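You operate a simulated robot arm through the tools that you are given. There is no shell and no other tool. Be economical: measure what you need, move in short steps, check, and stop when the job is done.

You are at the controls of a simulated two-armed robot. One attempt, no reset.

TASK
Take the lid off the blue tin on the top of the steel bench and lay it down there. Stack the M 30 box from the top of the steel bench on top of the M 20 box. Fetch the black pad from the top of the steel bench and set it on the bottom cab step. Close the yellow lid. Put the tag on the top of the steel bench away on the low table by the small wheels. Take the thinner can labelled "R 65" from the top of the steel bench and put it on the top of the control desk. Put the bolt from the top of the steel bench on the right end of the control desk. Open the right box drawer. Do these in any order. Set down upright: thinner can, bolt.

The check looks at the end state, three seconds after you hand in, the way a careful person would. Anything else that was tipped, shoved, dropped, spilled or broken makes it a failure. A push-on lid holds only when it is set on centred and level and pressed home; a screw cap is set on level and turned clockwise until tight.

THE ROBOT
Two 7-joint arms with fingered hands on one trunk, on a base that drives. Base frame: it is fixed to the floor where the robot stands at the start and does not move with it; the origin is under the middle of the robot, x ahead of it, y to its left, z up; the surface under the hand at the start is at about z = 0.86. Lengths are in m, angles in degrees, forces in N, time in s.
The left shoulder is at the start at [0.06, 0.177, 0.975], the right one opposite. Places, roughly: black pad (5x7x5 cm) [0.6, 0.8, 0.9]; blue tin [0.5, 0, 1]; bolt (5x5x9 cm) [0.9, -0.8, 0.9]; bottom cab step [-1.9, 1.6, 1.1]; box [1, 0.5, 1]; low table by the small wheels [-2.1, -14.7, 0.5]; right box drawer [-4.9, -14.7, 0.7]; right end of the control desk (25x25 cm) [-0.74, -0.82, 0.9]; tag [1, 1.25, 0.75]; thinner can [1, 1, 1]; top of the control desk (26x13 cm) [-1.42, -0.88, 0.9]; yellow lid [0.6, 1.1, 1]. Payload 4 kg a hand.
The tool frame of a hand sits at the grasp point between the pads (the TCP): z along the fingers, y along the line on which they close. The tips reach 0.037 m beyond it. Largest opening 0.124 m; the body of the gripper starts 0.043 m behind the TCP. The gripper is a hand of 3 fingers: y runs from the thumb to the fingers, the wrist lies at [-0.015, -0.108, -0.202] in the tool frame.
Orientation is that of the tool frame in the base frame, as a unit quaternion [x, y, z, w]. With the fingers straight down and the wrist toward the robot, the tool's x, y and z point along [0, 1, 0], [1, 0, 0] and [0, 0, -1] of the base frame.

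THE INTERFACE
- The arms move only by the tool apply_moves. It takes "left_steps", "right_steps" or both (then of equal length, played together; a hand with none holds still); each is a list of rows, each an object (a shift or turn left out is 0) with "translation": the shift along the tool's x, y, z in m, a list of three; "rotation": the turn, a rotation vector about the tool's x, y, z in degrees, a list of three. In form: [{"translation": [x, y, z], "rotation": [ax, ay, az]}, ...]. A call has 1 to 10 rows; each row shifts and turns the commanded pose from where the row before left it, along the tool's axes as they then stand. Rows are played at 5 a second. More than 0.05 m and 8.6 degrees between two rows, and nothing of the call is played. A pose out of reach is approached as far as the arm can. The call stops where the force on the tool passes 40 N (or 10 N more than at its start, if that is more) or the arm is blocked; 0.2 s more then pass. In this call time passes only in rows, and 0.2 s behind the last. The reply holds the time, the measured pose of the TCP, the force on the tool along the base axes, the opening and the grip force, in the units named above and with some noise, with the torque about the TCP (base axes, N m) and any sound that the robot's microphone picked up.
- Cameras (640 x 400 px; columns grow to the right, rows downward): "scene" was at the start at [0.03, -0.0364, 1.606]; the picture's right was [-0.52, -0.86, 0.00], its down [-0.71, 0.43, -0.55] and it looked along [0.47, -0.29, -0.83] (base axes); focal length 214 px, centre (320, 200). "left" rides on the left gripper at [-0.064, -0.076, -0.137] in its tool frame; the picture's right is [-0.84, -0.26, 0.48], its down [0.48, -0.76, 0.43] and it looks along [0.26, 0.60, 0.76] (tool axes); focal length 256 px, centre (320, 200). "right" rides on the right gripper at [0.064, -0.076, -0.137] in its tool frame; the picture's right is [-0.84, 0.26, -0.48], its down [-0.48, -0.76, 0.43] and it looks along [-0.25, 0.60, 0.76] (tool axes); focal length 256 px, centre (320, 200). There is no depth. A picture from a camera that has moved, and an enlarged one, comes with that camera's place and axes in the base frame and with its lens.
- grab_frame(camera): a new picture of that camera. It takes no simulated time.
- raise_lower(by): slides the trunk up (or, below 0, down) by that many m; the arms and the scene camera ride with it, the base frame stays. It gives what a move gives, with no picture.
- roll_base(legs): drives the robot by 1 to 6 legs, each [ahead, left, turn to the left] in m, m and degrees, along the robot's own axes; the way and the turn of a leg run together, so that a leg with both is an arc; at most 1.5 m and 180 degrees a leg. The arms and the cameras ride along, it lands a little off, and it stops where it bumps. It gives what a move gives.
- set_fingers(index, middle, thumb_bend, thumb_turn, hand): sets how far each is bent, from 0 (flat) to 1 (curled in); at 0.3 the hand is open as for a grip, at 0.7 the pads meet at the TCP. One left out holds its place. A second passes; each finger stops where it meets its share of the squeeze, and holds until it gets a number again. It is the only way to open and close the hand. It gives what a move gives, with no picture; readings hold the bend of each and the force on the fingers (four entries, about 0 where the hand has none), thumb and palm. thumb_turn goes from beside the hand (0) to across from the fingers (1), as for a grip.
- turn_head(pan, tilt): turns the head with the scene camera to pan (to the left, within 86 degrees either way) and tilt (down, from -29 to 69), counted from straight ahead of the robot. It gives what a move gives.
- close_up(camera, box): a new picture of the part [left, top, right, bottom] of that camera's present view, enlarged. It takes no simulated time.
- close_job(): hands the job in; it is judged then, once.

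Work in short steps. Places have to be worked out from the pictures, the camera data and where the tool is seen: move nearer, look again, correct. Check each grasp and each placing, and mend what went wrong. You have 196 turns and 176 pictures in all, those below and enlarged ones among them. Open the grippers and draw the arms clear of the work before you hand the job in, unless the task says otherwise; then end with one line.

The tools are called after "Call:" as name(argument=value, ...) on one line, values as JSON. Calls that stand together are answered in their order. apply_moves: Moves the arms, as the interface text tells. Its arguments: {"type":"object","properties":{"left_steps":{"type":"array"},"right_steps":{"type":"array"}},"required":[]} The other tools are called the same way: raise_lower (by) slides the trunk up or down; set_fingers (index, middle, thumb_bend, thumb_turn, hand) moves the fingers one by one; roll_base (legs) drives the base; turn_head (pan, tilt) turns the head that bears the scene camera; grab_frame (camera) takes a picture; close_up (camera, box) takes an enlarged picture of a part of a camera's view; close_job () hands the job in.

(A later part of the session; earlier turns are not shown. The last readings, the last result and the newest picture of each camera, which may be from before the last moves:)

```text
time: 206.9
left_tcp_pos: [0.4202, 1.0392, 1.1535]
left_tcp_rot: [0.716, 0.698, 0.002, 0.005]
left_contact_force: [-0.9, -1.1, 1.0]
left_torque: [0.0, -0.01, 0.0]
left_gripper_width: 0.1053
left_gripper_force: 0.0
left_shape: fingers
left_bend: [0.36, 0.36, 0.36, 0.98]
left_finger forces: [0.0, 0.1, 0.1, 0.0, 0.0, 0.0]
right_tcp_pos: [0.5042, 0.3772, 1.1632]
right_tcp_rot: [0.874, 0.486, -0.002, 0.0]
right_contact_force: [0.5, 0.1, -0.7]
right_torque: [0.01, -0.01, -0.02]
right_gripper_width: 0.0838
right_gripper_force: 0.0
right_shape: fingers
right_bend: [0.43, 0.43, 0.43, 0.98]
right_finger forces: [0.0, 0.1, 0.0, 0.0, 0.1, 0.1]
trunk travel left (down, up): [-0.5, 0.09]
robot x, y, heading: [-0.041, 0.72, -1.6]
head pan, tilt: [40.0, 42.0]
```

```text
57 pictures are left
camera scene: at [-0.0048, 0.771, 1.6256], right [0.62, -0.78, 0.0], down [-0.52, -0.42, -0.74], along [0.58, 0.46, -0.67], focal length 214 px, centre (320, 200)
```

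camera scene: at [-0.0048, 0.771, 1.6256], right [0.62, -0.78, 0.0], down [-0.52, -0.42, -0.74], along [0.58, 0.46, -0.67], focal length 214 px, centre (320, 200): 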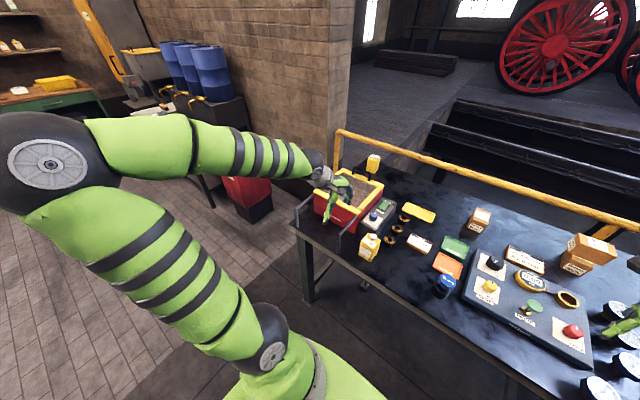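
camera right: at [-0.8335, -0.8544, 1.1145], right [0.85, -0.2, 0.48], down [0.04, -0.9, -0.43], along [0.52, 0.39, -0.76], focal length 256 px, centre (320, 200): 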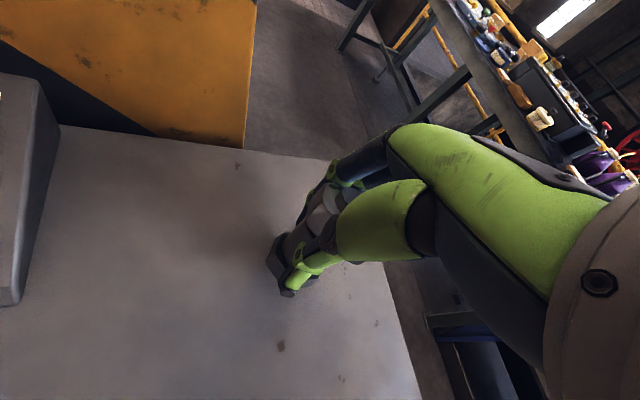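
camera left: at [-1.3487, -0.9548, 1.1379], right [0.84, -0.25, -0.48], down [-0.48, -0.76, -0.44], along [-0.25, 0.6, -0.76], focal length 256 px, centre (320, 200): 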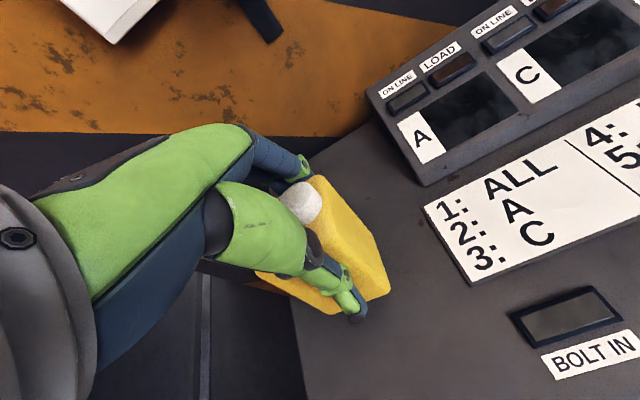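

Drive 0.22 m ahead and bring the left hand over the tag with the 15° tilt that keeps the wrist clear of the lid handle.

Call:
roll_base(legs=[[0.22, 0, 1.5]])

Call:
apply_moves(left_steps=[{"translation": [0.02, 0.045, -0.005]}, {"translation": [0.02, 0.045, -0.005]}, {"translation": [0.02, 0.045, -0.005]}, {"translation": [0.02, 0.045, 0]}, {"translation": [0.02, 0.045, 0]}, {"translation": [0.005, 0.045, 0]}, {"translation": [0, 0, 0], "rotation": [7.5, 0, 0]}, {"translation": [0, 0, 0], "rotation": [7.5, 0, 0]}])

Call:
grab_frame(camera="left")

```text
time: 208.6
left_tcp_pos: [0.6329, 1.0461, 1.1528]
left_tcp_rot: [0.708, 0.706, 0.001, 0.005]
left_contact_force: [0.0, -0.2, -0.1]
left_torque: [0.0, 0.03, -0.01]
left_gripper_width: 0.1055
left_gripper_force: 0.1
left_shape: fingers
left_bend: [0.36, 0.36, 0.36, 0.98]
left_finger forces: [0.0, 0.0, 0.1, 0.0, 0.1, 0.1]
right_tcp_pos: [0.7307, 0.3868, 1.164]
right_tcp_rot: [0.868, 0.497, -0.002, 0.0]
right_contact_force: [0.6, -0.2, -0.3]
right_torque: [-0.01, 0.02, 0.04]
right_gripper_width: 0.0842
right_gripper_force: 0.1
right_shape: fingers
right_bend: [0.43, 0.43, 0.43, 0.98]
right_finger forces: [0.1, 0.1, 0.1, 0.1, 0.0, 0.0]
trunk travel left (down, up): [-0.5, 0.09]
robot x, y, heading: [0.1765, 0.7119, -0.1]
head pan, tilt: [40.0, 42.0]
```

```text
time: 210.4
left_tcp_pos: [0.9021, 1.1496, 1.1712]
left_tcp_rot: [0.702, 0.701, -0.092, -0.089]
left_contact_force: [0.1, 0.8, 0.1]
left_torque: [0.0, 0.01, 0.03]
left_gripper_width: 0.1052
left_gripper_force: 0.0
left_shape: fingers
left_bend: [0.36, 0.36, 0.36, 0.98]
left_finger forces: [0.0, 0.1, 0.0, 0.1, 0.0, 0.0]
right_tcp_pos: [0.731, 0.3875, 1.1626]
right_tcp_rot: [0.868, 0.497, -0.002, 0.0]
right_contact_force: [0.2, -0.6, -0.1]
right_torque: [-0.02, 0.0, 0.04]
right_gripper_width: 0.0839
right_gripper_force: 0.0
right_shape: fingers
right_bend: [0.43, 0.43, 0.43, 0.98]
right_finger forces: [0.0, 0.0, 0.0, 0.0, 0.1, 0.0]
trunk travel left (down, up): [-0.5, 0.09]
robot x, y, heading: [0.1801, 0.7107, -0.1]
head pan, tilt: [40.0, 42.0]
```

```text
56 pictures are left
camera left: at [0.8631, 1.0873, 1.3206], right [-0.37, -0.84, -0.4], down [-0.84, 0.49, -0.23], along [0.39, 0.25, -0.89], focal length 256 px, centre (320, 200)
```

left: 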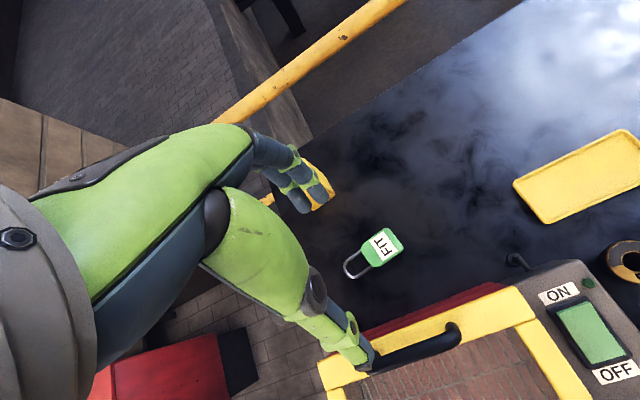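

Tag body centre (0.926, 1.145), 4 cm wide in x. I narrow the fingers and descend (tilted hand) to 1.0 to check clearance to the box.

Call:
set_fingers(hand="left", index=0.45, middle=0.45, thumb_bend=0.45)

Call:
apply_moves(left_steps=[{"translation": [-0.0045, 0.0232, -0.006]}, {"translation": [0, 0.0117, 0.0435]}, {"translation": [0, 0.0117, 0.0435]}, {"translation": [0, 0.0117, 0.0435]}, {"translation": [0, 0.009, 0.0338]}])

Call:
grab_frame(camera="left")

Call:
close_up(camera="scene", box=[280, 150, 400, 225])

```text
time: 211.4
left_tcp_pos: [0.9006, 1.1485, 1.1722]
left_tcp_rot: [0.703, 0.7, -0.09, -0.088]
left_contact_force: [0.1, -0.4, 0.7]
left_torque: [0.03, 0.02, 0.03]
left_gripper_width: 0.0778
left_gripper_force: 0.1
left_shape: fingers
left_bend: [0.45, 0.45, 0.45, 0.98]
left_finger forces: [0.0, 0.1, 0.0, 0.1, 0.0, 0.1]
right_tcp_pos: [0.7308, 0.3864, 1.1631]
right_tcp_rot: [0.868, 0.497, -0.002, 0.0]
right_contact_force: [-1.1, -0.2, 0.3]
right_torque: [-0.01, -0.01, -0.02]
right_gripper_width: 0.0839
right_gripper_force: 0.0
right_shape: fingers
right_bend: [0.43, 0.43, 0.43, 0.98]
right_finger forces: [0.0, 0.0, 0.0, 0.0, 0.0, 0.0]
trunk travel left (down, up): [-0.5, 0.09]
robot x, y, heading: [0.1782, 0.7162, -0.5]
head pan, tilt: [40.0, 42.0]
```

```text
time: 212.6
left_tcp_pos: [0.9276, 1.1452, 0.9994]
left_tcp_rot: [0.702, 0.7, -0.091, -0.089]
left_contact_force: [0.2, 0.7, 0.3]
left_torque: [-0.02, -0.02, -0.02]
left_gripper_width: 0.0779
left_gripper_force: 0.1
left_shape: fingers
left_bend: [0.45, 0.45, 0.45, 0.98]
left_finger forces: [0.0, 0.1, 0.0, 0.0, 0.0, 0.0]
right_tcp_pos: [0.7305, 0.3878, 1.1628]
right_tcp_rot: [0.868, 0.497, -0.001, 0.0]
right_contact_force: [0.9, 0.2, -0.3]
right_torque: [-0.01, 0.01, -0.03]
right_gripper_width: 0.0839
right_gripper_force: 0.0
right_shape: fingers
right_bend: [0.43, 0.43, 0.43, 0.98]
right_finger forces: [0.0, 0.1, 0.1, 0.0, 0.0, 0.0]
trunk travel left (down, up): [-0.5, 0.09]
robot x, y, heading: [0.1775, 0.7149, -0.3]
head pan, tilt: [40.0, 42.0]
```

```text
55 pictures are left
camera left: at [0.8889, 1.082, 1.1491], right [-0.37, -0.84, -0.4], down [-0.84, 0.49, -0.23], along [0.39, 0.25, -0.89], focal length 256 px, centre (320, 200)
```

left: 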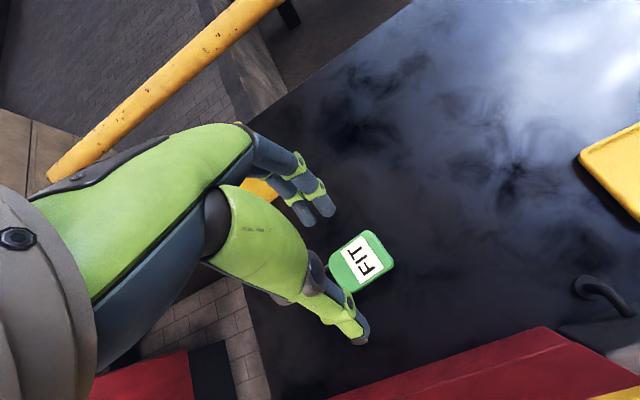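

```text
5.33 times, centred on (340, 188) of scene
camera zoom: at [0.2123, 0.7685, 1.6256], right [0.64, -0.77, 0.0], down [-0.51, -0.43, -0.74], along [0.57, 0.47, -0.67], focal length 1144 px, centre (213, 267)
```

zoom: 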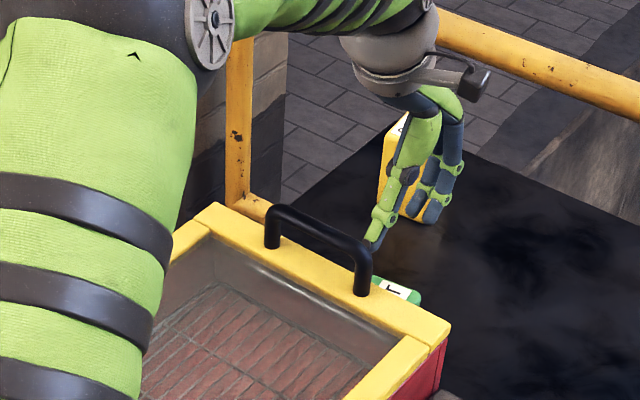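

Centred on the tag, clear of box and R 76 can. Descend to ~0.912 and close.

Call:
apply_moves(left_steps=[{"translation": [0, 0.0094, 0.0391]}, {"translation": [0, 0.0094, 0.0351]}, {"translation": [0, 0.002, 0.0075]}])

Call:
set_fingers(hand="left", index=0.68, middle=0.68, thumb_bend=0.68)

Call:
grab_frame(camera="left")

```text
time: 213.4
left_tcp_pos: [0.9253, 1.1455, 0.9153]
left_tcp_rot: [0.703, 0.7, -0.09, -0.089]
left_contact_force: [0.2, 0.3, 0.3]
left_torque: [-0.01, 0.01, -0.01]
left_gripper_width: 0.0779
left_gripper_force: 0.0
left_shape: fingers
left_bend: [0.45, 0.45, 0.45, 0.98]
left_finger forces: [0.1, 0.1, 0.1, 0.0, 0.0, 0.1]
right_tcp_pos: [0.7289, 0.3868, 1.163]
right_tcp_rot: [0.868, 0.497, -0.001, 0.0]
right_contact_force: [0.1, 0.3, 0.8]
right_torque: [-0.02, -0.01, -0.02]
right_gripper_width: 0.0836
right_gripper_force: 0.0
right_shape: fingers
right_bend: [0.43, 0.43, 0.43, 0.98]
right_finger forces: [0.1, 0.0, 0.0, 0.0, 0.1, 0.0]
trunk travel left (down, up): [-0.5, 0.09]
robot x, y, heading: [0.1775, 0.715, -0.1]
head pan, tilt: [40.0, 42.0]
```

```text
time: 214.4
left_tcp_pos: [0.9255, 1.1452, 0.9161]
left_tcp_rot: [0.702, 0.7, -0.091, -0.088]
left_contact_force: [-0.2, 0.3, 0.5]
left_torque: [0.03, -0.03, 0.04]
left_gripper_width: 0.0068
left_gripper_force: 0.1
left_shape: fingers
left_bend: [0.68, 0.68, 0.68, 0.98]
left_finger forces: [0.0, 0.1, 0.1, 0.1, 0.0, 0.0]
right_tcp_pos: [0.7291, 0.3864, 1.1625]
right_tcp_rot: [0.867, 0.498, -0.001, 0.0]
right_contact_force: [-1.4, 0.7, -0.8]
right_torque: [0.0, -0.03, -0.01]
right_gripper_width: 0.0841
right_gripper_force: 0.1
right_shape: fingers
right_bend: [0.43, 0.43, 0.43, 0.98]
right_finger forces: [0.0, 0.0, 0.1, 0.0, 0.0, 0.1]
trunk travel left (down, up): [-0.5, 0.09]
robot x, y, heading: [0.1783, 0.7142, -0.1]
head pan, tilt: [40.0, 42.0]
```

```text
53 pictures are left
camera left: at [0.8863, 1.0827, 1.0655], right [-0.37, -0.84, -0.4], down [-0.84, 0.49, -0.23], along [0.39, 0.25, -0.89], focal length 256 px, centre (320, 200)
```

left: 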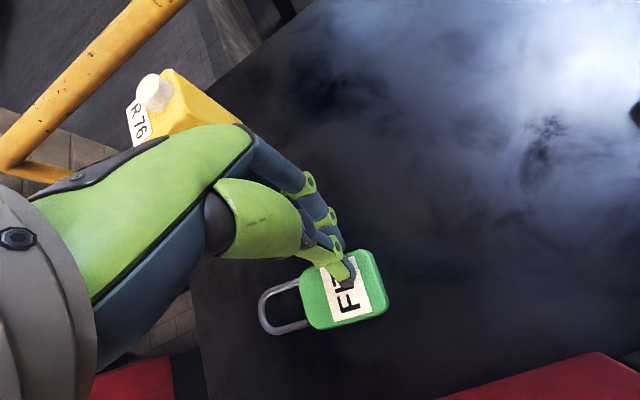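

The fingers closed just above the tag (it is thinner than thought) and dragged it ~2.5 cm nearer the box, to about (0.899, 1.15). I'll press the closed fingertips lightly on it and drag it back +x.

Call:
apply_moves(left_steps=[{"translation": [0.003, -0.0116, 0.003]}, {"translation": [0, 0.0013, 0.0048]}, {"translation": [0, 0.0005, 0.0019]}, {"translation": [0, 0.0005, 0.0019]}])

```text
time: 215.4
left_tcp_pos: [0.9157, 1.1479, 0.9098]
left_tcp_rot: [0.703, 0.7, -0.088, -0.087]
left_contact_force: [6.7, 1.8, 25.1]
left_torque: [0.11, -0.14, 0.01]
left_gripper_width: 0.0048
left_gripper_force: 13.5
left_shape: fingers
left_bend: [0.71, 0.71, 0.68, 0.98]
left_finger forces: [15.0, 8.2, 0.1, 0.0, 3.3, 0.0]
right_tcp_pos: [0.7283, 0.3848, 1.1655]
right_tcp_rot: [0.867, 0.497, -0.001, -0.001]
right_contact_force: [-0.3, -0.3, 0.5]
right_torque: [-0.04, 0.04, 0.0]
right_gripper_width: 0.0839
right_gripper_force: 0.1
right_shape: fingers
right_bend: [0.43, 0.43, 0.43, 0.98]
right_finger forces: [0.0, 0.0, 0.0, 0.0, 0.0, 0.1]
trunk travel left (down, up): [-0.5, 0.09]
robot x, y, heading: [0.1792, 0.7132, -0.2]
head pan, tilt: [40.0, 42.0]
```

Contact with the tag top (z≈0.874). Ease 2 mm and drag +x 4 cm.

Call:
apply_moves(left_steps=[{"translation": [0, -0.0005, -0.0018]}, {"translation": [0, 0.0097, -0.0026]}, {"translation": [0, 0.0097, -0.0026]}, {"translation": [0, 0.0097, -0.0026]}, {"translation": [0, 0.0097, -0.0026]}])

Call:
grab_frame(camera="left")

```text
time: 216.6
left_tcp_pos: [0.9538, 1.1481, 0.909]
left_tcp_rot: [0.702, 0.7, -0.091, -0.089]
left_contact_force: [-1.6, 0.2, 8.1]
left_torque: [-0.05, 0.25, -0.04]
left_gripper_width: 0.0118
left_gripper_force: 3.8
left_shape: fingers
left_bend: [0.68, 0.68, 0.67, 0.97]
left_finger forces: [0.0, 0.1, 0.0, 0.0, 7.4, 0.0]
right_tcp_pos: [0.7293, 0.3869, 1.1635]
right_tcp_rot: [0.868, 0.497, 0.0, 0.0]
right_contact_force: [1.1, 0.9, -0.4]
right_torque: [0.0, -0.03, 0.02]
right_gripper_width: 0.0838
right_gripper_force: 0.0
right_shape: fingers
right_bend: [0.43, 0.43, 0.43, 0.98]
right_finger forces: [0.1, 0.0, 0.1, 0.0, 0.0, 0.0]
trunk travel left (down, up): [-0.5, 0.09]
robot x, y, heading: [0.1784, 0.7154, -0.3]
head pan, tilt: [40.0, 42.0]
```

```text
52 pictures are left
camera left: at [0.9148, 1.0852, 1.0589], right [-0.37, -0.84, -0.4], down [-0.84, 0.49, -0.23], along [0.39, 0.25, -0.89], focal length 256 px, centre (320, 200)
```

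left: 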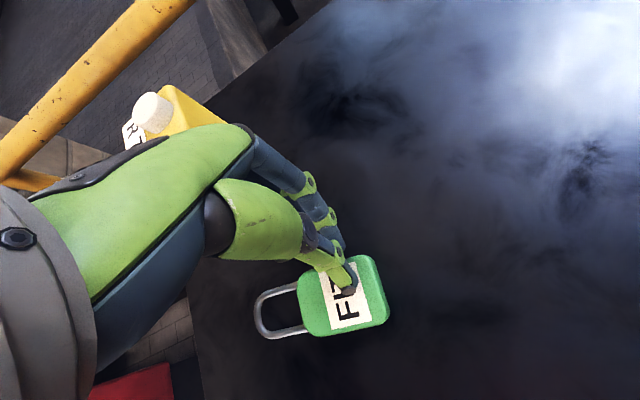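

The tag followed to about (0.924, 1.15). Now lift 4 cm, reduce the tilt to 8°, open, recentre, and look.

Call:
apply_moves(left_steps=[{"translation": [0, -0.0104, -0.0386]}, {"rotation": [-7, 0, 0]}, {"translation": [0.001, -0.0248, 0.0035]}])

Call:
set_fingers(hand="left", index=0.47, middle=0.47, thumb_bend=0.47)

Call:
apply_moves(left_steps=[{"translation": [0, 0.0035, 0.0248]}, {"translation": [0, 0.0017, 0.0119]}])

Call:
grab_frame(camera="left")

```text
time: 217.4
left_tcp_pos: [0.928, 1.15, 0.9488]
left_tcp_rot: [0.707, 0.704, -0.047, -0.044]
left_contact_force: [-0.1, 0.2, -0.6]
left_torque: [0.02, 0.02, -0.01]
left_gripper_width: 0.0066
left_gripper_force: 0.1
left_shape: fingers
left_bend: [0.68, 0.68, 0.68, 0.97]
left_finger forces: [0.0, 0.0, 0.0, 0.0, 0.0, 0.0]
right_tcp_pos: [0.729, 0.3851, 1.1631]
right_tcp_rot: [0.868, 0.497, 0.0, -0.001]
right_contact_force: [-0.5, -0.9, 0.4]
right_torque: [0.05, -0.01, -0.02]
right_gripper_width: 0.0835
right_gripper_force: 0.1
right_shape: fingers
right_bend: [0.43, 0.43, 0.43, 0.98]
right_finger forces: [0.1, 0.1, 0.0, 0.1, 0.1, 0.0]
trunk travel left (down, up): [-0.5, 0.09]
robot x, y, heading: [0.1774, 0.7183, -0.4]
head pan, tilt: [40.0, 42.0]
```

```text
time: 218.4
left_tcp_pos: [0.929, 1.1506, 0.9487]
left_tcp_rot: [0.707, 0.704, -0.047, -0.046]
left_contact_force: [-0.1, 0.3, -0.5]
left_torque: [-0.01, 0.0, 0.02]
left_gripper_width: 0.0713
left_gripper_force: 0.1
left_shape: fingers
left_bend: [0.47, 0.47, 0.47, 0.97]
left_finger forces: [0.1, 0.1, 0.0, 0.0, 0.0, 0.0]
right_tcp_pos: [0.7302, 0.3874, 1.163]
right_tcp_rot: [0.868, 0.497, -0.001, 0.0]
right_contact_force: [0.4, 0.0, -0.4]
right_torque: [0.01, -0.02, 0.02]
right_gripper_width: 0.0839
right_gripper_force: 0.0
right_shape: fingers
right_bend: [0.43, 0.43, 0.43, 0.98]
right_finger forces: [0.0, 0.1, 0.0, 0.0, 0.1, 0.0]
trunk travel left (down, up): [-0.5, 0.09]
robot x, y, heading: [0.1763, 0.715, -0.0]
head pan, tilt: [40.0, 42.0]
```

```text
time: 219.0
left_tcp_pos: [0.9294, 1.1508, 0.9115]
left_tcp_rot: [0.707, 0.704, -0.047, -0.045]
left_contact_force: [0.8, 0.0, -0.2]
left_torque: [0.0, -0.02, 0.0]
left_gripper_width: 0.0713
left_gripper_force: 0.1
left_shape: fingers
left_bend: [0.47, 0.47, 0.47, 0.97]
left_finger forces: [0.0, 0.0, 0.0, 0.1, 0.0, 0.1]
right_tcp_pos: [0.73, 0.3866, 1.1627]
right_tcp_rot: [0.868, 0.496, -0.002, 0.0]
right_contact_force: [-0.5, 0.8, 0.0]
right_torque: [0.0, 0.02, 0.04]
right_gripper_width: 0.0838
right_gripper_force: 0.1
right_shape: fingers
right_bend: [0.43, 0.43, 0.43, 0.98]
right_finger forces: [0.0, 0.1, 0.0, 0.1, 0.0, 0.0]
trunk travel left (down, up): [-0.5, 0.09]
robot x, y, heading: [0.1765, 0.7165, -0.2]
head pan, tilt: [40.0, 42.0]
```

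```text
51 pictures are left
camera left: at [0.8732, 1.0873, 1.0555], right [-0.32, -0.84, -0.44], down [-0.81, 0.49, -0.33], along [0.49, 0.25, -0.83], focal length 256 px, centre (320, 200)
```

left: 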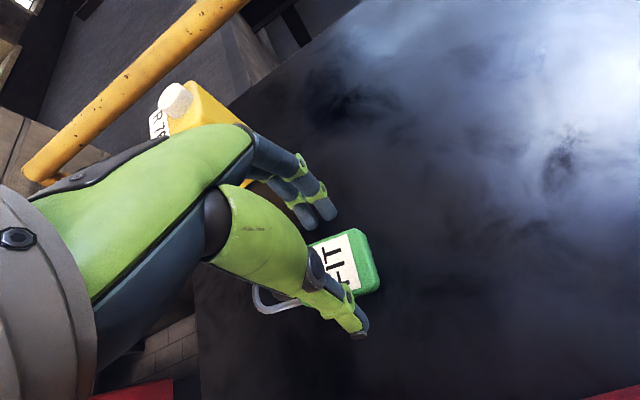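

Thumb and fingers bracket the tag. Lower carefully until the tips touch the bench.

Call:
apply_moves(left_steps=[{"translation": [0, 0.0006, 0.004]}, {"translation": [0, 0.0006, 0.004]}, {"translation": [0, 0.0004, 0.003]}, {"translation": [0, 0.0003, 0.002]}])

```text
time: 220.0
left_tcp_pos: [0.9312, 1.1479, 0.9057]
left_tcp_rot: [0.707, 0.705, -0.042, -0.043]
left_contact_force: [4.5, 2.9, 39.0]
left_torque: [-0.11, -1.59, 0.14]
left_gripper_width: 0.0695
left_gripper_force: 19.5
left_shape: fingers
left_bend: [0.46, 0.47, 0.47, 0.97]
left_finger forces: [30.7, 8.1, 0.1, 0.1, 0.1, 0.1]
right_tcp_pos: [0.7287, 0.3857, 1.1648]
right_tcp_rot: [0.868, 0.497, 0.0, 0.0]
right_contact_force: [1.1, 0.1, 0.0]
right_torque: [0.02, 0.0, -0.01]
right_gripper_width: 0.0837
right_gripper_force: 0.1
right_shape: fingers
right_bend: [0.43, 0.43, 0.43, 0.98]
right_finger forces: [0.1, 0.0, 0.0, 0.1, 0.1, 0.1]
trunk travel left (down, up): [-0.5, 0.09]
robot x, y, heading: [0.1801, 0.7141, -0.2]
head pan, tilt: [40.0, 42.0]
```

Finger tips touch the bench. Back off 1 mm and close.

Call:
apply_moves(left_steps=[{"translation": [0, -0.0004, -0.0025]}])

Call:
set_fingers(hand="left", index=0.68, middle=0.68, thumb_bend=0.68)

Call:
grab_frame(camera="left")

```text
time: 220.4
left_tcp_pos: [0.9304, 1.1486, 0.9059]
left_tcp_rot: [0.706, 0.705, -0.043, -0.043]
left_contact_force: [6.3, 0.4, 34.8]
left_torque: [-0.1, -1.6, 0.04]
left_gripper_width: 0.0709
left_gripper_force: 17.3
left_shape: fingers
left_bend: [0.45, 0.46, 0.47, 0.97]
left_finger forces: [27.6, 8.0, 0.0, 0.0, 0.1, 0.0]
right_tcp_pos: [0.7283, 0.3842, 1.1645]
right_tcp_rot: [0.868, 0.497, 0.001, -0.001]
right_contact_force: [0.7, -0.2, 0.2]
right_torque: [-0.04, 0.01, 0.01]
right_gripper_width: 0.084
right_gripper_force: 0.0
right_shape: fingers
right_bend: [0.43, 0.43, 0.43, 0.98]
right_finger forces: [0.1, 0.0, 0.0, 0.0, 0.1, 0.0]
trunk travel left (down, up): [-0.5, 0.09]
robot x, y, heading: [0.1769, 0.7134, -0.4]
head pan, tilt: [40.0, 42.0]
```

```text
time: 221.4
left_tcp_pos: [0.9303, 1.1477, 0.9055]
left_tcp_rot: [0.706, 0.706, -0.044, -0.043]
left_contact_force: [9.0, 1.7, 34.2]
left_torque: [0.02, -0.89, -0.02]
left_gripper_width: 0.0432
left_gripper_force: 33.8
left_shape: fingers
left_bend: [0.57, 0.58, 0.6, 0.96]
left_finger forces: [26.9, 20.3, 0.0, 0.0, 20.9, 0.0]
right_tcp_pos: [0.7289, 0.3852, 1.1638]
right_tcp_rot: [0.867, 0.498, -0.001, -0.001]
right_contact_force: [0.4, -0.3, 0.1]
right_torque: [0.01, -0.04, 0.0]
right_gripper_width: 0.0841
right_gripper_force: 0.0
right_shape: fingers
right_bend: [0.43, 0.43, 0.43, 0.98]
right_finger forces: [0.0, 0.1, 0.1, 0.1, 0.0, 0.0]
trunk travel left (down, up): [-0.5, 0.09]
robot x, y, heading: [0.1767, 0.7177, -0.2]
head pan, tilt: [40.0, 42.0]
```

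```text
50 pictures are left
camera left: at [0.8722, 1.086, 1.0485], right [-0.32, -0.84, -0.45], down [-0.81, 0.48, -0.34], along [0.5, 0.25, -0.83], focal length 256 px, centre (320, 200)
```

left: 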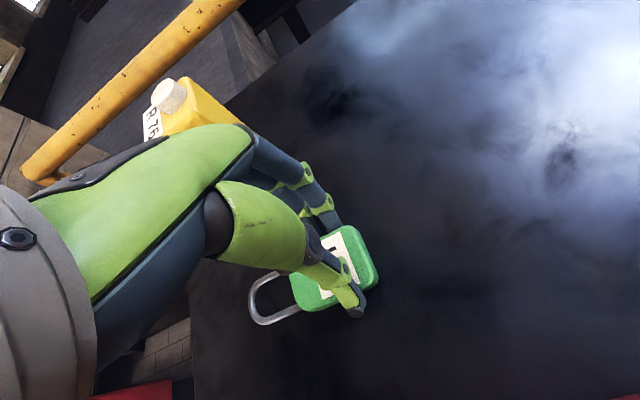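

Width 4.3 cm at 34 N: the tag is gripped. Lift and check.

Call:
apply_moves(left_steps=[{"translation": [0, -0.0014, -0.01]}, {"translation": [0, -0.004, -0.03]}, {"translation": [0, -0.0056, -0.04]}, {"translation": [0, -0.0056, -0.04]}, {"translation": [0, -0.0056, -0.04]}, {"translation": [0, -0.0056, -0.04]}])

Call:
grab_frame(camera="left")

```text
time: 222.8
left_tcp_pos: [0.9293, 1.1487, 1.1034]
left_tcp_rot: [0.707, 0.704, -0.047, -0.046]
left_contact_force: [-0.6, -0.6, 0.1]
left_torque: [0.02, -0.06, 0.02]
left_gripper_width: 0.0431
left_gripper_force: 19.3
left_shape: fingers
left_bend: [0.59, 0.59, 0.6, 0.96]
left_finger forces: [10.3, 9.8, 0.0, 0.0, 17.8, 0.0]
right_tcp_pos: [0.729, 0.387, 1.1635]
right_tcp_rot: [0.867, 0.498, 0.0, -0.001]
right_contact_force: [-0.5, 0.0, -0.3]
right_torque: [-0.02, 0.0, 0.0]
right_gripper_width: 0.0839
right_gripper_force: 0.0
right_shape: fingers
right_bend: [0.43, 0.43, 0.43, 0.98]
right_finger forces: [0.1, 0.0, 0.0, 0.0, 0.0, 0.1]
trunk travel left (down, up): [-0.5, 0.09]
robot x, y, heading: [0.1788, 0.7133, -0.7]
head pan, tilt: [40.0, 42.0]
```

```text
49 pictures are left
camera left: at [0.8717, 1.0854, 1.2474], right [-0.32, -0.84, -0.44], down [-0.81, 0.49, -0.33], along [0.49, 0.25, -0.83], focal length 256 px, centre (320, 200)
```

left: 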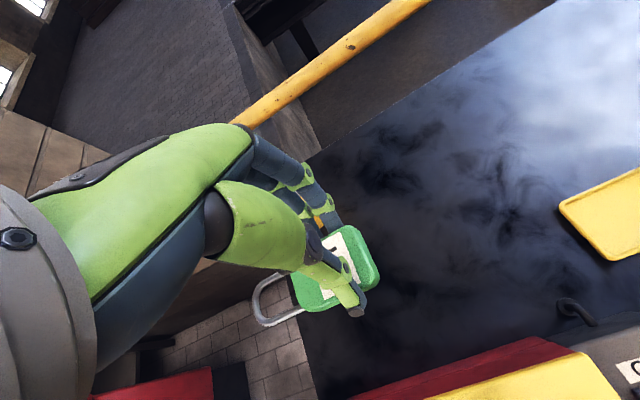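

Tag held. Retract and travel: back, south down the aisle, west, then turn to face south.

Call:
apply_moves(left_steps=[{"translation": [0, -0.02, -0.04]}, {"translation": [0, -0.04, -0.02]}, {"translation": [0, -0.049, 0.007]}, {"translation": [0, -0.049, 0.007]}, {"translation": [0, -0.049, 0.007]}, {"translation": [0, -0.049, 0.007]}, {"translation": [0, -0.049, 0.007]}, {"translation": [0, -0.049, 0.007]}])

Call:
roll_base(legs=[[-0.24, 0, 0], [0, -1.1, 0], [0, -1.14, 0], [-1.0, 0, 0], [0, 0, -90]])

Call:
turn_head(pan=0, tilt=15)

Call:
grab_frame(camera="scene")

```text
time: 224.6
left_tcp_pos: [0.5798, 1.1515, 1.1682]
left_tcp_rot: [0.707, 0.704, -0.047, -0.046]
left_contact_force: [1.0, 0.0, 0.5]
left_torque: [-0.01, -0.02, 0.02]
left_gripper_width: 0.0427
left_gripper_force: 18.7
left_shape: fingers
left_bend: [0.59, 0.59, 0.6, 0.96]
left_finger forces: [10.4, 9.7, 0.0, 0.1, 17.8, 0.1]
right_tcp_pos: [0.7284, 0.3866, 1.1645]
right_tcp_rot: [0.868, 0.497, 0.0, 0.0]
right_contact_force: [-0.4, -0.1, 0.4]
right_torque: [0.01, -0.03, -0.02]
right_gripper_width: 0.0837
right_gripper_force: 0.1
right_shape: fingers
right_bend: [0.43, 0.43, 0.43, 0.98]
right_finger forces: [0.0, 0.1, 0.0, 0.0, 0.0, 0.0]
trunk travel left (down, up): [-0.5, 0.09]
robot x, y, heading: [0.1785, 0.7158, -0.3]
head pan, tilt: [40.0, 42.0]
```

```text
time: 245.4
left_tcp_pos: [-0.5898, -1.9108, 1.1674]
left_tcp_rot: [0.998, 0.006, -0.003, -0.065]
left_contact_force: [0.2, 0.4, -0.6]
left_torque: [0.03, 0.0, 0.0]
left_gripper_width: 0.0425
left_gripper_force: 18.4
left_shape: fingers
left_bend: [0.59, 0.6, 0.6, 0.96]
left_finger forces: [10.1, 9.5, 0.0, 0.0, 17.5, 0.0]
right_tcp_pos: [-1.3518, -2.0702, 1.1633]
right_tcp_rot: [0.967, -0.254, -0.002, -0.002]
right_contact_force: [0.2, -0.8, 0.1]
right_torque: [0.03, 0.01, 0.0]
right_gripper_width: 0.0839
right_gripper_force: 0.0
right_shape: fingers
right_bend: [0.43, 0.43, 0.43, 0.98]
right_finger forces: [0.1, 0.1, 0.0, 0.0, 0.0, 0.0]
trunk travel left (down, up): [-0.5, 0.09]
robot x, y, heading: [-1.0336, -1.5152, -89.3]
head pan, tilt: [40.0, 42.0]
```

```text
time: 246.5
left_tcp_pos: [-0.5893, -1.9087, 1.1669]
left_tcp_rot: [0.998, 0.006, -0.002, -0.065]
left_contact_force: [-0.8, -1.0, -1.5]
left_torque: [-0.01, 0.03, 0.03]
left_gripper_width: 0.0427
left_gripper_force: 19.2
left_shape: fingers
left_bend: [0.59, 0.6, 0.6, 0.96]
left_finger forces: [10.1, 9.5, 0.0, 0.0, 17.6, 0.0]
right_tcp_pos: [-1.3523, -2.0696, 1.1633]
right_tcp_rot: [0.967, -0.255, 0.0, -0.002]
right_contact_force: [0.0, 0.1, -0.8]
right_torque: [0.0, 0.02, -0.03]
right_gripper_width: 0.0839
right_gripper_force: 0.1
right_shape: fingers
right_bend: [0.43, 0.43, 0.43, 0.98]
right_finger forces: [0.1, 0.0, 0.0, 0.0, 0.0, 0.0]
trunk travel left (down, up): [-0.5, 0.09]
robot x, y, heading: [-1.033, -1.5176, -89.5]
head pan, tilt: [0.0, 15.0]
```

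```text
48 pictures are left
camera scene: at [-1.033, -1.5764, 1.668], right [-1.0, -0.01, 0.0], down [0.0, 0.26, -0.97], along [0.01, -0.97, -0.26], focal length 214 px, centre (320, 200)
```

scene: 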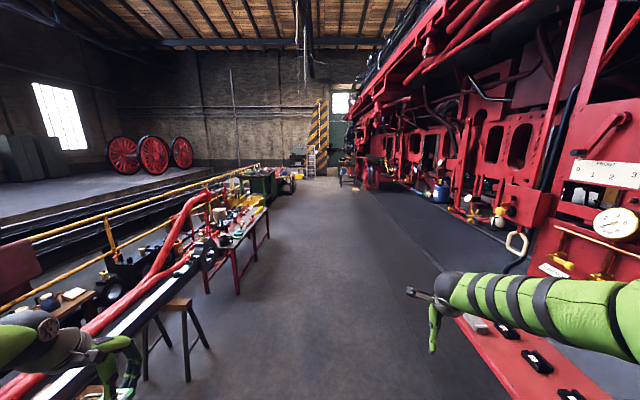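

Corridor ahead is clear around x ≈ −1. I tuck both hands inward and drive 6 m south, then look again.

Call:
apply_moves(left_steps=[{"translation": [-0.045, 0, 0]}, {"translation": [-0.045, 0, 0]}, {"translation": [-0.045, 0, 0]}], right_steps=[{"translation": [0.03, -0.03, 0]}, {"translation": [0.03, -0.03, 0]}, {"translation": [0.03, -0.03, 0]}])

Call:
roll_base(legs=[[1.5, 0, -0.5], [1.5, 0, 0], [1.5, 0, 0], [1.5, 0, 0]])

Call:
grab_frame(camera="scene")

```text
time: 247.3
left_tcp_pos: [-0.7235, -1.9104, 1.1667]
left_tcp_rot: [0.998, 0.006, -0.002, -0.066]
left_contact_force: [-0.6, 0.0, -0.7]
left_torque: [-0.02, -0.01, -0.02]
left_gripper_width: 0.0427
left_gripper_force: 18.9
left_shape: fingers
left_bend: [0.59, 0.6, 0.6, 0.96]
left_finger forces: [10.1, 9.5, 0.0, 0.0, 17.5, 0.0]
right_tcp_pos: [-1.2297, -2.0366, 1.1642]
right_tcp_rot: [0.967, -0.255, 0.0, -0.001]
right_contact_force: [-0.6, 0.5, 0.1]
right_torque: [0.02, 0.04, -0.01]
right_gripper_width: 0.0839
right_gripper_force: 0.0
right_shape: fingers
right_bend: [0.43, 0.43, 0.43, 0.98]
right_finger forces: [0.0, 0.0, 0.1, 0.0, 0.0, 0.1]
trunk travel left (down, up): [-0.5, 0.09]
robot x, y, heading: [-1.0364, -1.5159, -89.4]
head pan, tilt: [0.0, 15.0]
```

```text
time: 275.9
left_tcp_pos: [-0.5777, -7.9147, 1.1686]
left_tcp_rot: [0.998, 0.021, -0.003, -0.066]
left_contact_force: [-0.9, -0.2, -0.3]
left_torque: [-0.03, -0.03, 0.0]
left_gripper_width: 0.0425
left_gripper_force: 18.3
left_shape: fingers
left_bend: [0.59, 0.6, 0.6, 0.96]
left_finger forces: [10.1, 9.5, 0.0, 0.0, 17.5, 0.1]
right_tcp_pos: [-1.0783, -8.0545, 1.1641]
right_tcp_rot: [0.971, -0.24, 0.0, -0.001]
right_contact_force: [-0.3, 0.2, -0.1]
right_torque: [-0.03, 0.0, -0.02]
right_gripper_width: 0.084
right_gripper_force: 0.0
right_shape: fingers
right_bend: [0.43, 0.43, 0.43, 0.98]
right_finger forces: [0.1, 0.0, 0.0, 0.1, 0.0, 0.1]
trunk travel left (down, up): [-0.5, 0.09]
robot x, y, heading: [-0.8947, -7.5276, -87.8]
head pan, tilt: [0.0, 15.0]
```

```text
47 pictures are left
camera scene: at [-0.8955, -7.5891, 1.668], right [-1.0, -0.04, 0.0], down [-0.01, 0.26, -0.97], along [0.04, -0.97, -0.26], focal length 214 px, centre (320, 200)
```

scene: 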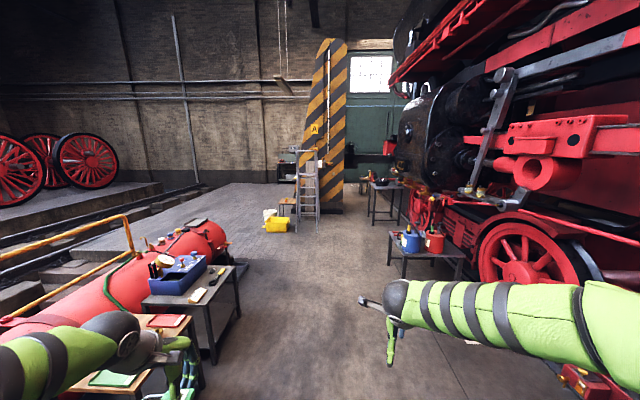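

Further down I see tables on the right, a ladder and a striped pillar ahead. Drive 3 m more, keeping slightly right.

Call:
roll_base(legs=[[0, 0, -2.2], [1.5, -0.1, 0], [1.4, -0.15, 0]])

Call:
turn_head(pan=-20, tilt=20)

Call:
grab_frame(camera="scene")

```text
refused: leg 2 is longer than a leg can be; nothing moved
```

```text
time: 276.7
left_tcp_pos: [-0.5763, -7.914, 1.1675]
left_tcp_rot: [0.998, 0.021, -0.004, -0.065]
left_contact_force: [-0.2, 0.2, -0.5]
left_torque: [0.0, 0.03, 0.01]
left_gripper_width: 0.0424
left_gripper_force: 18.4
left_shape: fingers
left_bend: [0.59, 0.6, 0.6, 0.96]
left_finger forces: [10.1, 9.5, 0.1, 0.1, 17.6, 0.0]
right_tcp_pos: [-1.0779, -8.0536, 1.1641]
right_tcp_rot: [0.971, -0.241, 0.0, -0.001]
right_contact_force: [-0.2, 0.5, 0.3]
right_torque: [-0.03, 0.0, 0.01]
right_gripper_width: 0.0836
right_gripper_force: 0.1
right_shape: fingers
right_bend: [0.43, 0.43, 0.43, 0.98]
right_finger forces: [0.0, 0.1, 0.1, 0.0, 0.0, 0.0]
trunk travel left (down, up): [-0.5, 0.09]
robot x, y, heading: [-0.8977, -7.524, -87.6]
head pan, tilt: [-20.0, 20.0]
```

```text
46 pictures are left
camera scene: at [-0.9275, -7.5842, 1.6599], right [-0.95, 0.3, 0.0], down [0.1, 0.33, -0.94], along [-0.28, -0.9, -0.34], focal length 214 px, centre (320, 200)
```

scene: 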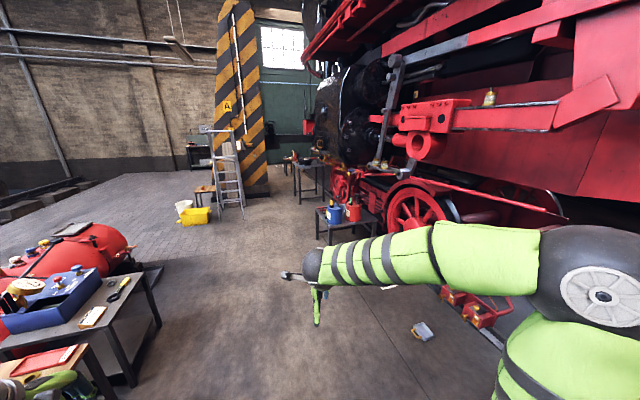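

Continue south with shorter legs.

Call:
roll_base(legs=[[0, 0, -2.2], [1.45, -0.1, 0], [1.3, -0.1, 0]])

Call:
grab_frame(camera="scene")

```text
time: 290.5
left_tcp_pos: [-0.7032, -10.6784, 1.1675]
left_tcp_rot: [0.998, 0.016, -0.003, -0.066]
left_contact_force: [-0.9, -0.2, 0.4]
left_torque: [0.01, 0.01, 0.02]
left_gripper_width: 0.0421
left_gripper_force: 18.1
left_shape: fingers
left_bend: [0.59, 0.6, 0.6, 0.96]
left_finger forces: [10.1, 9.6, 0.0, 0.0, 17.4, 0.0]
right_tcp_pos: [-1.207, -10.8128, 1.1637]
right_tcp_rot: [0.97, -0.244, -0.001, -0.001]
right_contact_force: [0.2, 0.1, 0.2]
right_torque: [0.02, -0.03, 0.01]
right_gripper_width: 0.084
right_gripper_force: 0.1
right_shape: fingers
right_bend: [0.43, 0.43, 0.43, 0.98]
right_finger forces: [0.0, 0.0, 0.0, 0.1, 0.0, 0.0]
trunk travel left (down, up): [-0.5, 0.09]
robot x, y, heading: [-1.0214, -10.2833, -88.3]
head pan, tilt: [-20.0, 20.0]
```

```text
45 pictures are left
camera scene: at [-1.0523, -10.3451, 1.6599], right [-0.95, 0.31, 0.0], down [0.11, 0.33, -0.94], along [-0.29, -0.89, -0.34], focal length 214 px, centre (320, 200)
```

scene: 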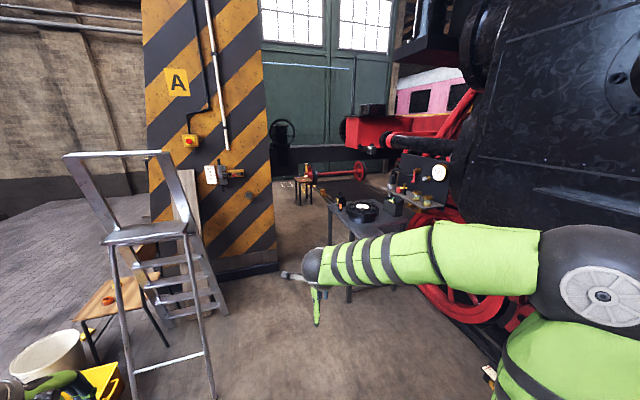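

The low table is visible near (−2.05, −14.6), by the axle. The passage is between the striped pillar and a table; I look to the right to measure both tables before moving.

Call:
turn_head(pan=-40, tilt=38)

Call:
grab_frame(camera="scene")

```text
time: 291.3
left_tcp_pos: [-0.7043, -10.6776, 1.1678]
left_tcp_rot: [0.998, 0.016, -0.002, -0.066]
left_contact_force: [-0.3, 0.2, 0.0]
left_torque: [0.0, 0.01, -0.02]
left_gripper_width: 0.0421
left_gripper_force: 18.6
left_shape: fingers
left_bend: [0.59, 0.6, 0.6, 0.96]
left_finger forces: [10.1, 9.5, 0.0, 0.0, 17.6, 0.0]
right_tcp_pos: [-1.2068, -10.8121, 1.1635]
right_tcp_rot: [0.97, -0.244, 0.0, -0.001]
right_contact_force: [-0.1, 1.0, -0.7]
right_torque: [0.03, 0.0, 0.0]
right_gripper_width: 0.084
right_gripper_force: 0.0
right_shape: fingers
right_bend: [0.43, 0.43, 0.43, 0.98]
right_finger forces: [0.1, 0.1, 0.0, 0.1, 0.0, 0.1]
trunk travel left (down, up): [-0.5, 0.09]
robot x, y, heading: [-1.0201, -10.2856, -88.3]
head pan, tilt: [-40.0, 38.0]
```

```text
44 pictures are left
camera scene: at [-1.0765, -10.3242, 1.6315], right [-0.79, 0.62, 0.0], down [0.38, 0.48, -0.79], along [-0.49, -0.62, -0.62], focal length 214 px, centre (320, 200)
```

scene: 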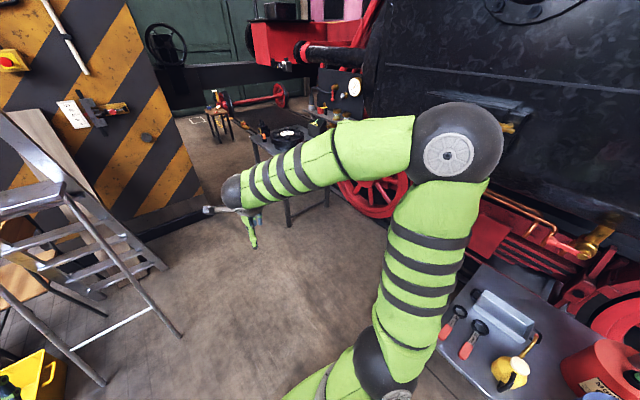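

Base radius is about 0.33 m, so the gap at the pillar is too tight. I check the east route around the pillar.

Call:
turn_head(pan=45, tilt=20)

Call:
grab_frame(camera="scene")

```text
time: 292.9
left_tcp_pos: [-0.7039, -10.6771, 1.1665]
left_tcp_rot: [0.998, 0.017, -0.003, -0.065]
left_contact_force: [0.0, -0.4, -0.2]
left_torque: [0.03, -0.01, 0.03]
left_gripper_width: 0.0424
left_gripper_force: 18.5
left_shape: fingers
left_bend: [0.59, 0.6, 0.6, 0.96]
left_finger forces: [10.1, 9.5, 0.1, 0.0, 17.5, 0.1]
right_tcp_pos: [-1.2067, -10.8145, 1.1637]
right_tcp_rot: [0.969, -0.245, -0.001, -0.001]
right_contact_force: [0.1, 0.0, -1.2]
right_torque: [0.0, 0.01, -0.03]
right_gripper_width: 0.0839
right_gripper_force: 0.1
right_shape: fingers
right_bend: [0.43, 0.43, 0.43, 0.98]
right_finger forces: [0.0, 0.0, 0.1, 0.1, 0.0, 0.0]
trunk travel left (down, up): [-0.5, 0.09]
robot x, y, heading: [-1.0252, -10.2801, -88.0]
head pan, tilt: [45.0, 20.0]
```

```text
43 pictures are left
camera scene: at [-0.9553, -10.32, 1.6599], right [-0.68, -0.73, 0.0], down [-0.25, 0.23, -0.94], along [0.69, -0.64, -0.34], focal length 214 px, centre (320, 200)
```

scene: 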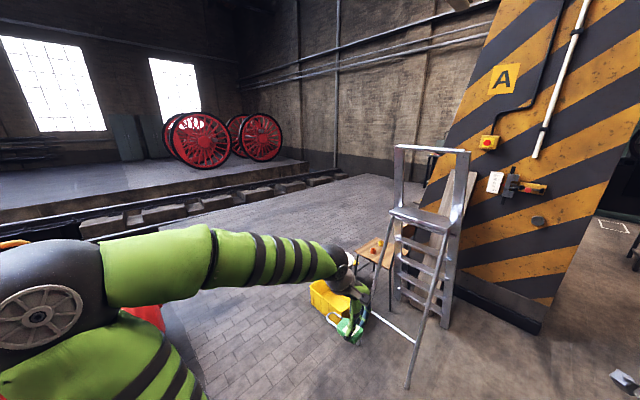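

East side is open paving. I go round the pillar to the east: turn left, pass south of the boiler end, then south.

Call:
roll_base(legs=[[0, 0, 88], [0, -0.5, 0], [1.2, 0, 0], [1.15, 0, 0]])

Call:
turn_head(pan=-70, tilt=22)

Call:
grab_frame(camera="scene")

```text
time: 310.2
left_tcp_pos: [1.6204, -10.4982, 1.1681]
left_tcp_rot: [0.687, 0.724, -0.047, -0.045]
left_contact_force: [-0.1, 0.2, 0.1]
left_torque: [0.01, 0.0, -0.01]
left_gripper_width: 0.0419
left_gripper_force: 18.5
left_shape: fingers
left_bend: [0.59, 0.6, 0.6, 0.96]
left_finger forces: [10.1, 9.5, 0.0, 0.0, 17.4, 0.0]
right_tcp_pos: [1.7659, -10.998, 1.1641]
right_tcp_rot: [0.853, 0.521, -0.001, 0.0]
right_contact_force: [-0.1, 0.3, -0.6]
right_torque: [0.0, -0.01, 0.03]
right_gripper_width: 0.0839
right_gripper_force: 0.1
right_shape: fingers
right_bend: [0.43, 0.43, 0.43, 0.98]
right_finger forces: [0.0, 0.0, 0.0, 0.0, 0.0, 0.1]
trunk travel left (down, up): [-0.5, 0.09]
robot x, y, heading: [1.2356, -10.8242, 3.1]
head pan, tilt: [45.0, 20.0]
stopped in leg 4: the robot was blocked; the commanded pose is now the measured one
```

```text
time: 312.1
left_tcp_pos: [1.6196, -10.4971, 1.1679]
left_tcp_rot: [0.687, 0.724, -0.049, -0.045]
left_contact_force: [0.3, 0.0, -0.6]
left_torque: [0.03, -0.01, -0.04]
left_gripper_width: 0.0423
left_gripper_force: 18.8
left_shape: fingers
left_bend: [0.59, 0.6, 0.6, 0.96]
left_finger forces: [10.2, 9.3, 0.1, 0.0, 17.5, 0.0]
right_tcp_pos: [1.7651, -10.9986, 1.1638]
right_tcp_rot: [0.853, 0.521, -0.001, 0.0]
right_contact_force: [0.4, 0.0, -0.4]
right_torque: [0.01, 0.01, 0.02]
right_gripper_width: 0.0838
right_gripper_force: 0.1
right_shape: fingers
right_bend: [0.43, 0.43, 0.43, 0.98]
right_finger forces: [0.0, 0.0, 0.0, 0.0, 0.0, 0.0]
trunk travel left (down, up): [-0.5, 0.09]
robot x, y, heading: [1.2366, -10.8213, 2.9]
head pan, tilt: [-70.0, 22.0]
```

```text
42 pictures are left
camera scene: at [1.2409, -10.91, 1.6567], right [-0.92, -0.39, 0.0], down [-0.15, 0.34, -0.93], along [0.36, -0.85, -0.37], focal length 214 px, centre (320, 200)
```

scene: 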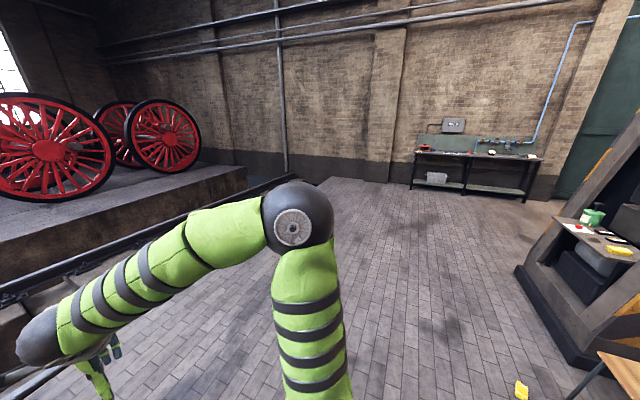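

The path south is open. Back off the kerb, strafe south 3.3 m, turn to face west and look.

Call:
roll_base(legs=[[-0.25, 0, -3], [0, -1.1, 0], [0, -1.1, 0], [0, -1.1, 0], [0, 0, -178]])

Call:
turn_head(pan=0, tilt=20)

Call:
grab_frame(camera="scene")

```text
time: 336.9
left_tcp_pos: [0.6788, -14.4801, 1.1667]
left_tcp_rot: [0.743, -0.666, 0.043, -0.05]
left_contact_force: [0.0, -0.8, -0.4]
left_torque: [0.0, -0.02, -0.04]
left_gripper_width: 0.0413
left_gripper_force: 18.7
left_shape: fingers
left_bend: [0.59, 0.6, 0.61, 0.96]
left_finger forces: [9.8, 9.1, 0.0, 0.0, 17.0, 0.1]
right_tcp_pos: [0.5069, -13.9863, 1.164]
right_tcp_rot: [-0.544, 0.839, -0.001, 0.001]
right_contact_force: [-0.1, 0.5, -0.3]
right_torque: [0.07, -0.01, -0.02]
right_gripper_width: 0.0839
right_gripper_force: 0.1
right_shape: fingers
right_bend: [0.43, 0.43, 0.43, 0.98]
right_finger forces: [0.0, 0.1, 0.1, 0.1, 0.0, 0.0]
trunk travel left (down, up): [-0.5, 0.09]
robot x, y, heading: [1.0455, -14.1294, -174.1]
head pan, tilt: [-70.0, 22.0]
```

```text
time: 338.3
left_tcp_pos: [0.6782, -14.4803, 1.167]
left_tcp_rot: [0.742, -0.667, 0.045, -0.05]
left_contact_force: [-0.6, -0.9, -0.5]
left_torque: [0.01, -0.03, 0.02]
left_gripper_width: 0.0413
left_gripper_force: 18.0
left_shape: fingers
left_bend: [0.59, 0.6, 0.61, 0.96]
left_finger forces: [9.9, 9.1, 0.0, 0.0, 17.1, 0.1]
right_tcp_pos: [0.5065, -13.988, 1.1644]
right_tcp_rot: [-0.544, 0.839, 0.0, 0.001]
right_contact_force: [0.1, 0.0, -0.6]
right_torque: [-0.01, 0.01, 0.01]
right_gripper_width: 0.0842
right_gripper_force: 0.1
right_shape: fingers
right_bend: [0.43, 0.43, 0.43, 0.98]
right_finger forces: [0.1, 0.0, 0.0, 0.0, 0.0, 0.1]
trunk travel left (down, up): [-0.5, 0.09]
robot x, y, heading: [1.0454, -14.1355, -173.9]
head pan, tilt: [0.0, 20.0]
```

```text
41 pictures are left
camera scene: at [0.9824, -14.1408, 1.6599], right [-0.11, 0.99, 0.0], down [0.34, 0.04, -0.94], along [-0.93, -0.1, -0.34], focal length 214 px, centre (320, 200)
```

scene: 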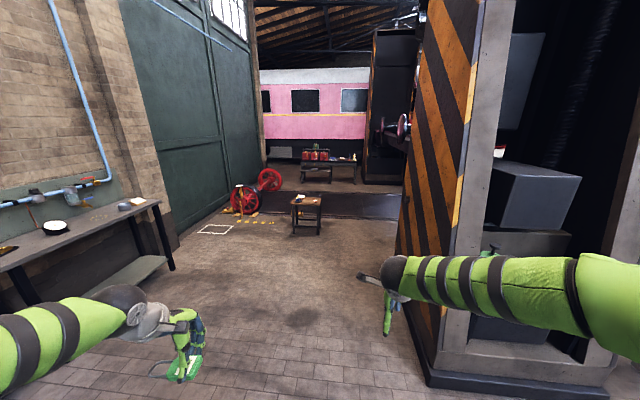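

The low table is at about (−2.1, −14.7). Drive up to it, keeping left of the pillar.

Call:
roll_base(legs=[[0, 0, -6], [1.2, 0.15, 0], [1.1, 0.13, 0]])

Call:
turn_head(pan=10, tilt=45)

Call:
grab_frame(camera="scene")

```text
time: 350.1
left_tcp_pos: [-1.6331, -14.6783, 1.1673]
left_tcp_rot: [-0.696, 0.715, -0.047, 0.047]
left_contact_force: [-0.5, -0.4, -0.8]
left_torque: [0.02, -0.03, -0.02]
left_gripper_width: 0.0416
left_gripper_force: 18.2
left_shape: fingers
left_bend: [0.59, 0.6, 0.61, 0.96]
left_finger forces: [9.9, 9.0, 0.0, 0.0, 17.0, 0.0]
right_tcp_pos: [-1.739, -14.1676, 1.1635]
right_tcp_rot: [-0.487, 0.874, -0.001, 0.001]
right_contact_force: [-0.1, 0.4, -0.5]
right_torque: [-0.02, -0.02, 0.02]
right_gripper_width: 0.084
right_gripper_force: 0.1
right_shape: fingers
right_bend: [0.43, 0.43, 0.43, 0.98]
right_finger forces: [0.1, 0.0, 0.1, 0.0, 0.0, 0.1]
trunk travel left (down, up): [-0.5, 0.09]
robot x, y, heading: [-1.2231, -14.382, 178.5]
head pan, tilt: [0.0, 20.0]
```

```text
time: 350.9
left_tcp_pos: [-1.6334, -14.6793, 1.1683]
left_tcp_rot: [-0.697, 0.714, -0.046, 0.048]
left_contact_force: [0.2, -0.8, -1.4]
left_torque: [0.0, 0.01, 0.02]
left_gripper_width: 0.0415
left_gripper_force: 18.2
left_shape: fingers
left_bend: [0.59, 0.6, 0.61, 0.96]
left_finger forces: [9.9, 9.1, 0.0, 0.0, 17.0, 0.1]
right_tcp_pos: [-1.7388, -14.1668, 1.1648]
right_tcp_rot: [-0.487, 0.873, -0.001, 0.001]
right_contact_force: [0.1, 0.5, 0.0]
right_torque: [0.02, 0.05, 0.0]
right_gripper_width: 0.0839
right_gripper_force: 0.0
right_shape: fingers
right_bend: [0.43, 0.43, 0.43, 0.98]
right_finger forces: [0.1, 0.1, 0.0, 0.1, 0.0, 0.0]
trunk travel left (down, up): [-0.5, 0.09]
robot x, y, heading: [-1.221, -14.3852, 178.4]
head pan, tilt: [10.0, 45.0]
```

```text
40 pictures are left
camera scene: at [-1.2748, -14.397, 1.6213], right [-0.15, 0.99, 0.0], down [0.7, 0.1, -0.71], along [-0.7, -0.1, -0.71], focal length 214 px, centre (320, 200)
```

scene: 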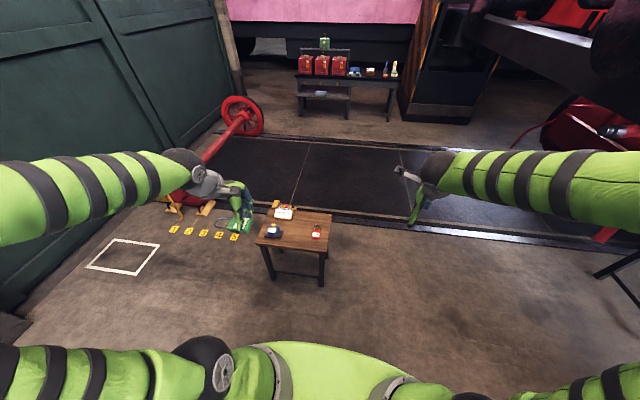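

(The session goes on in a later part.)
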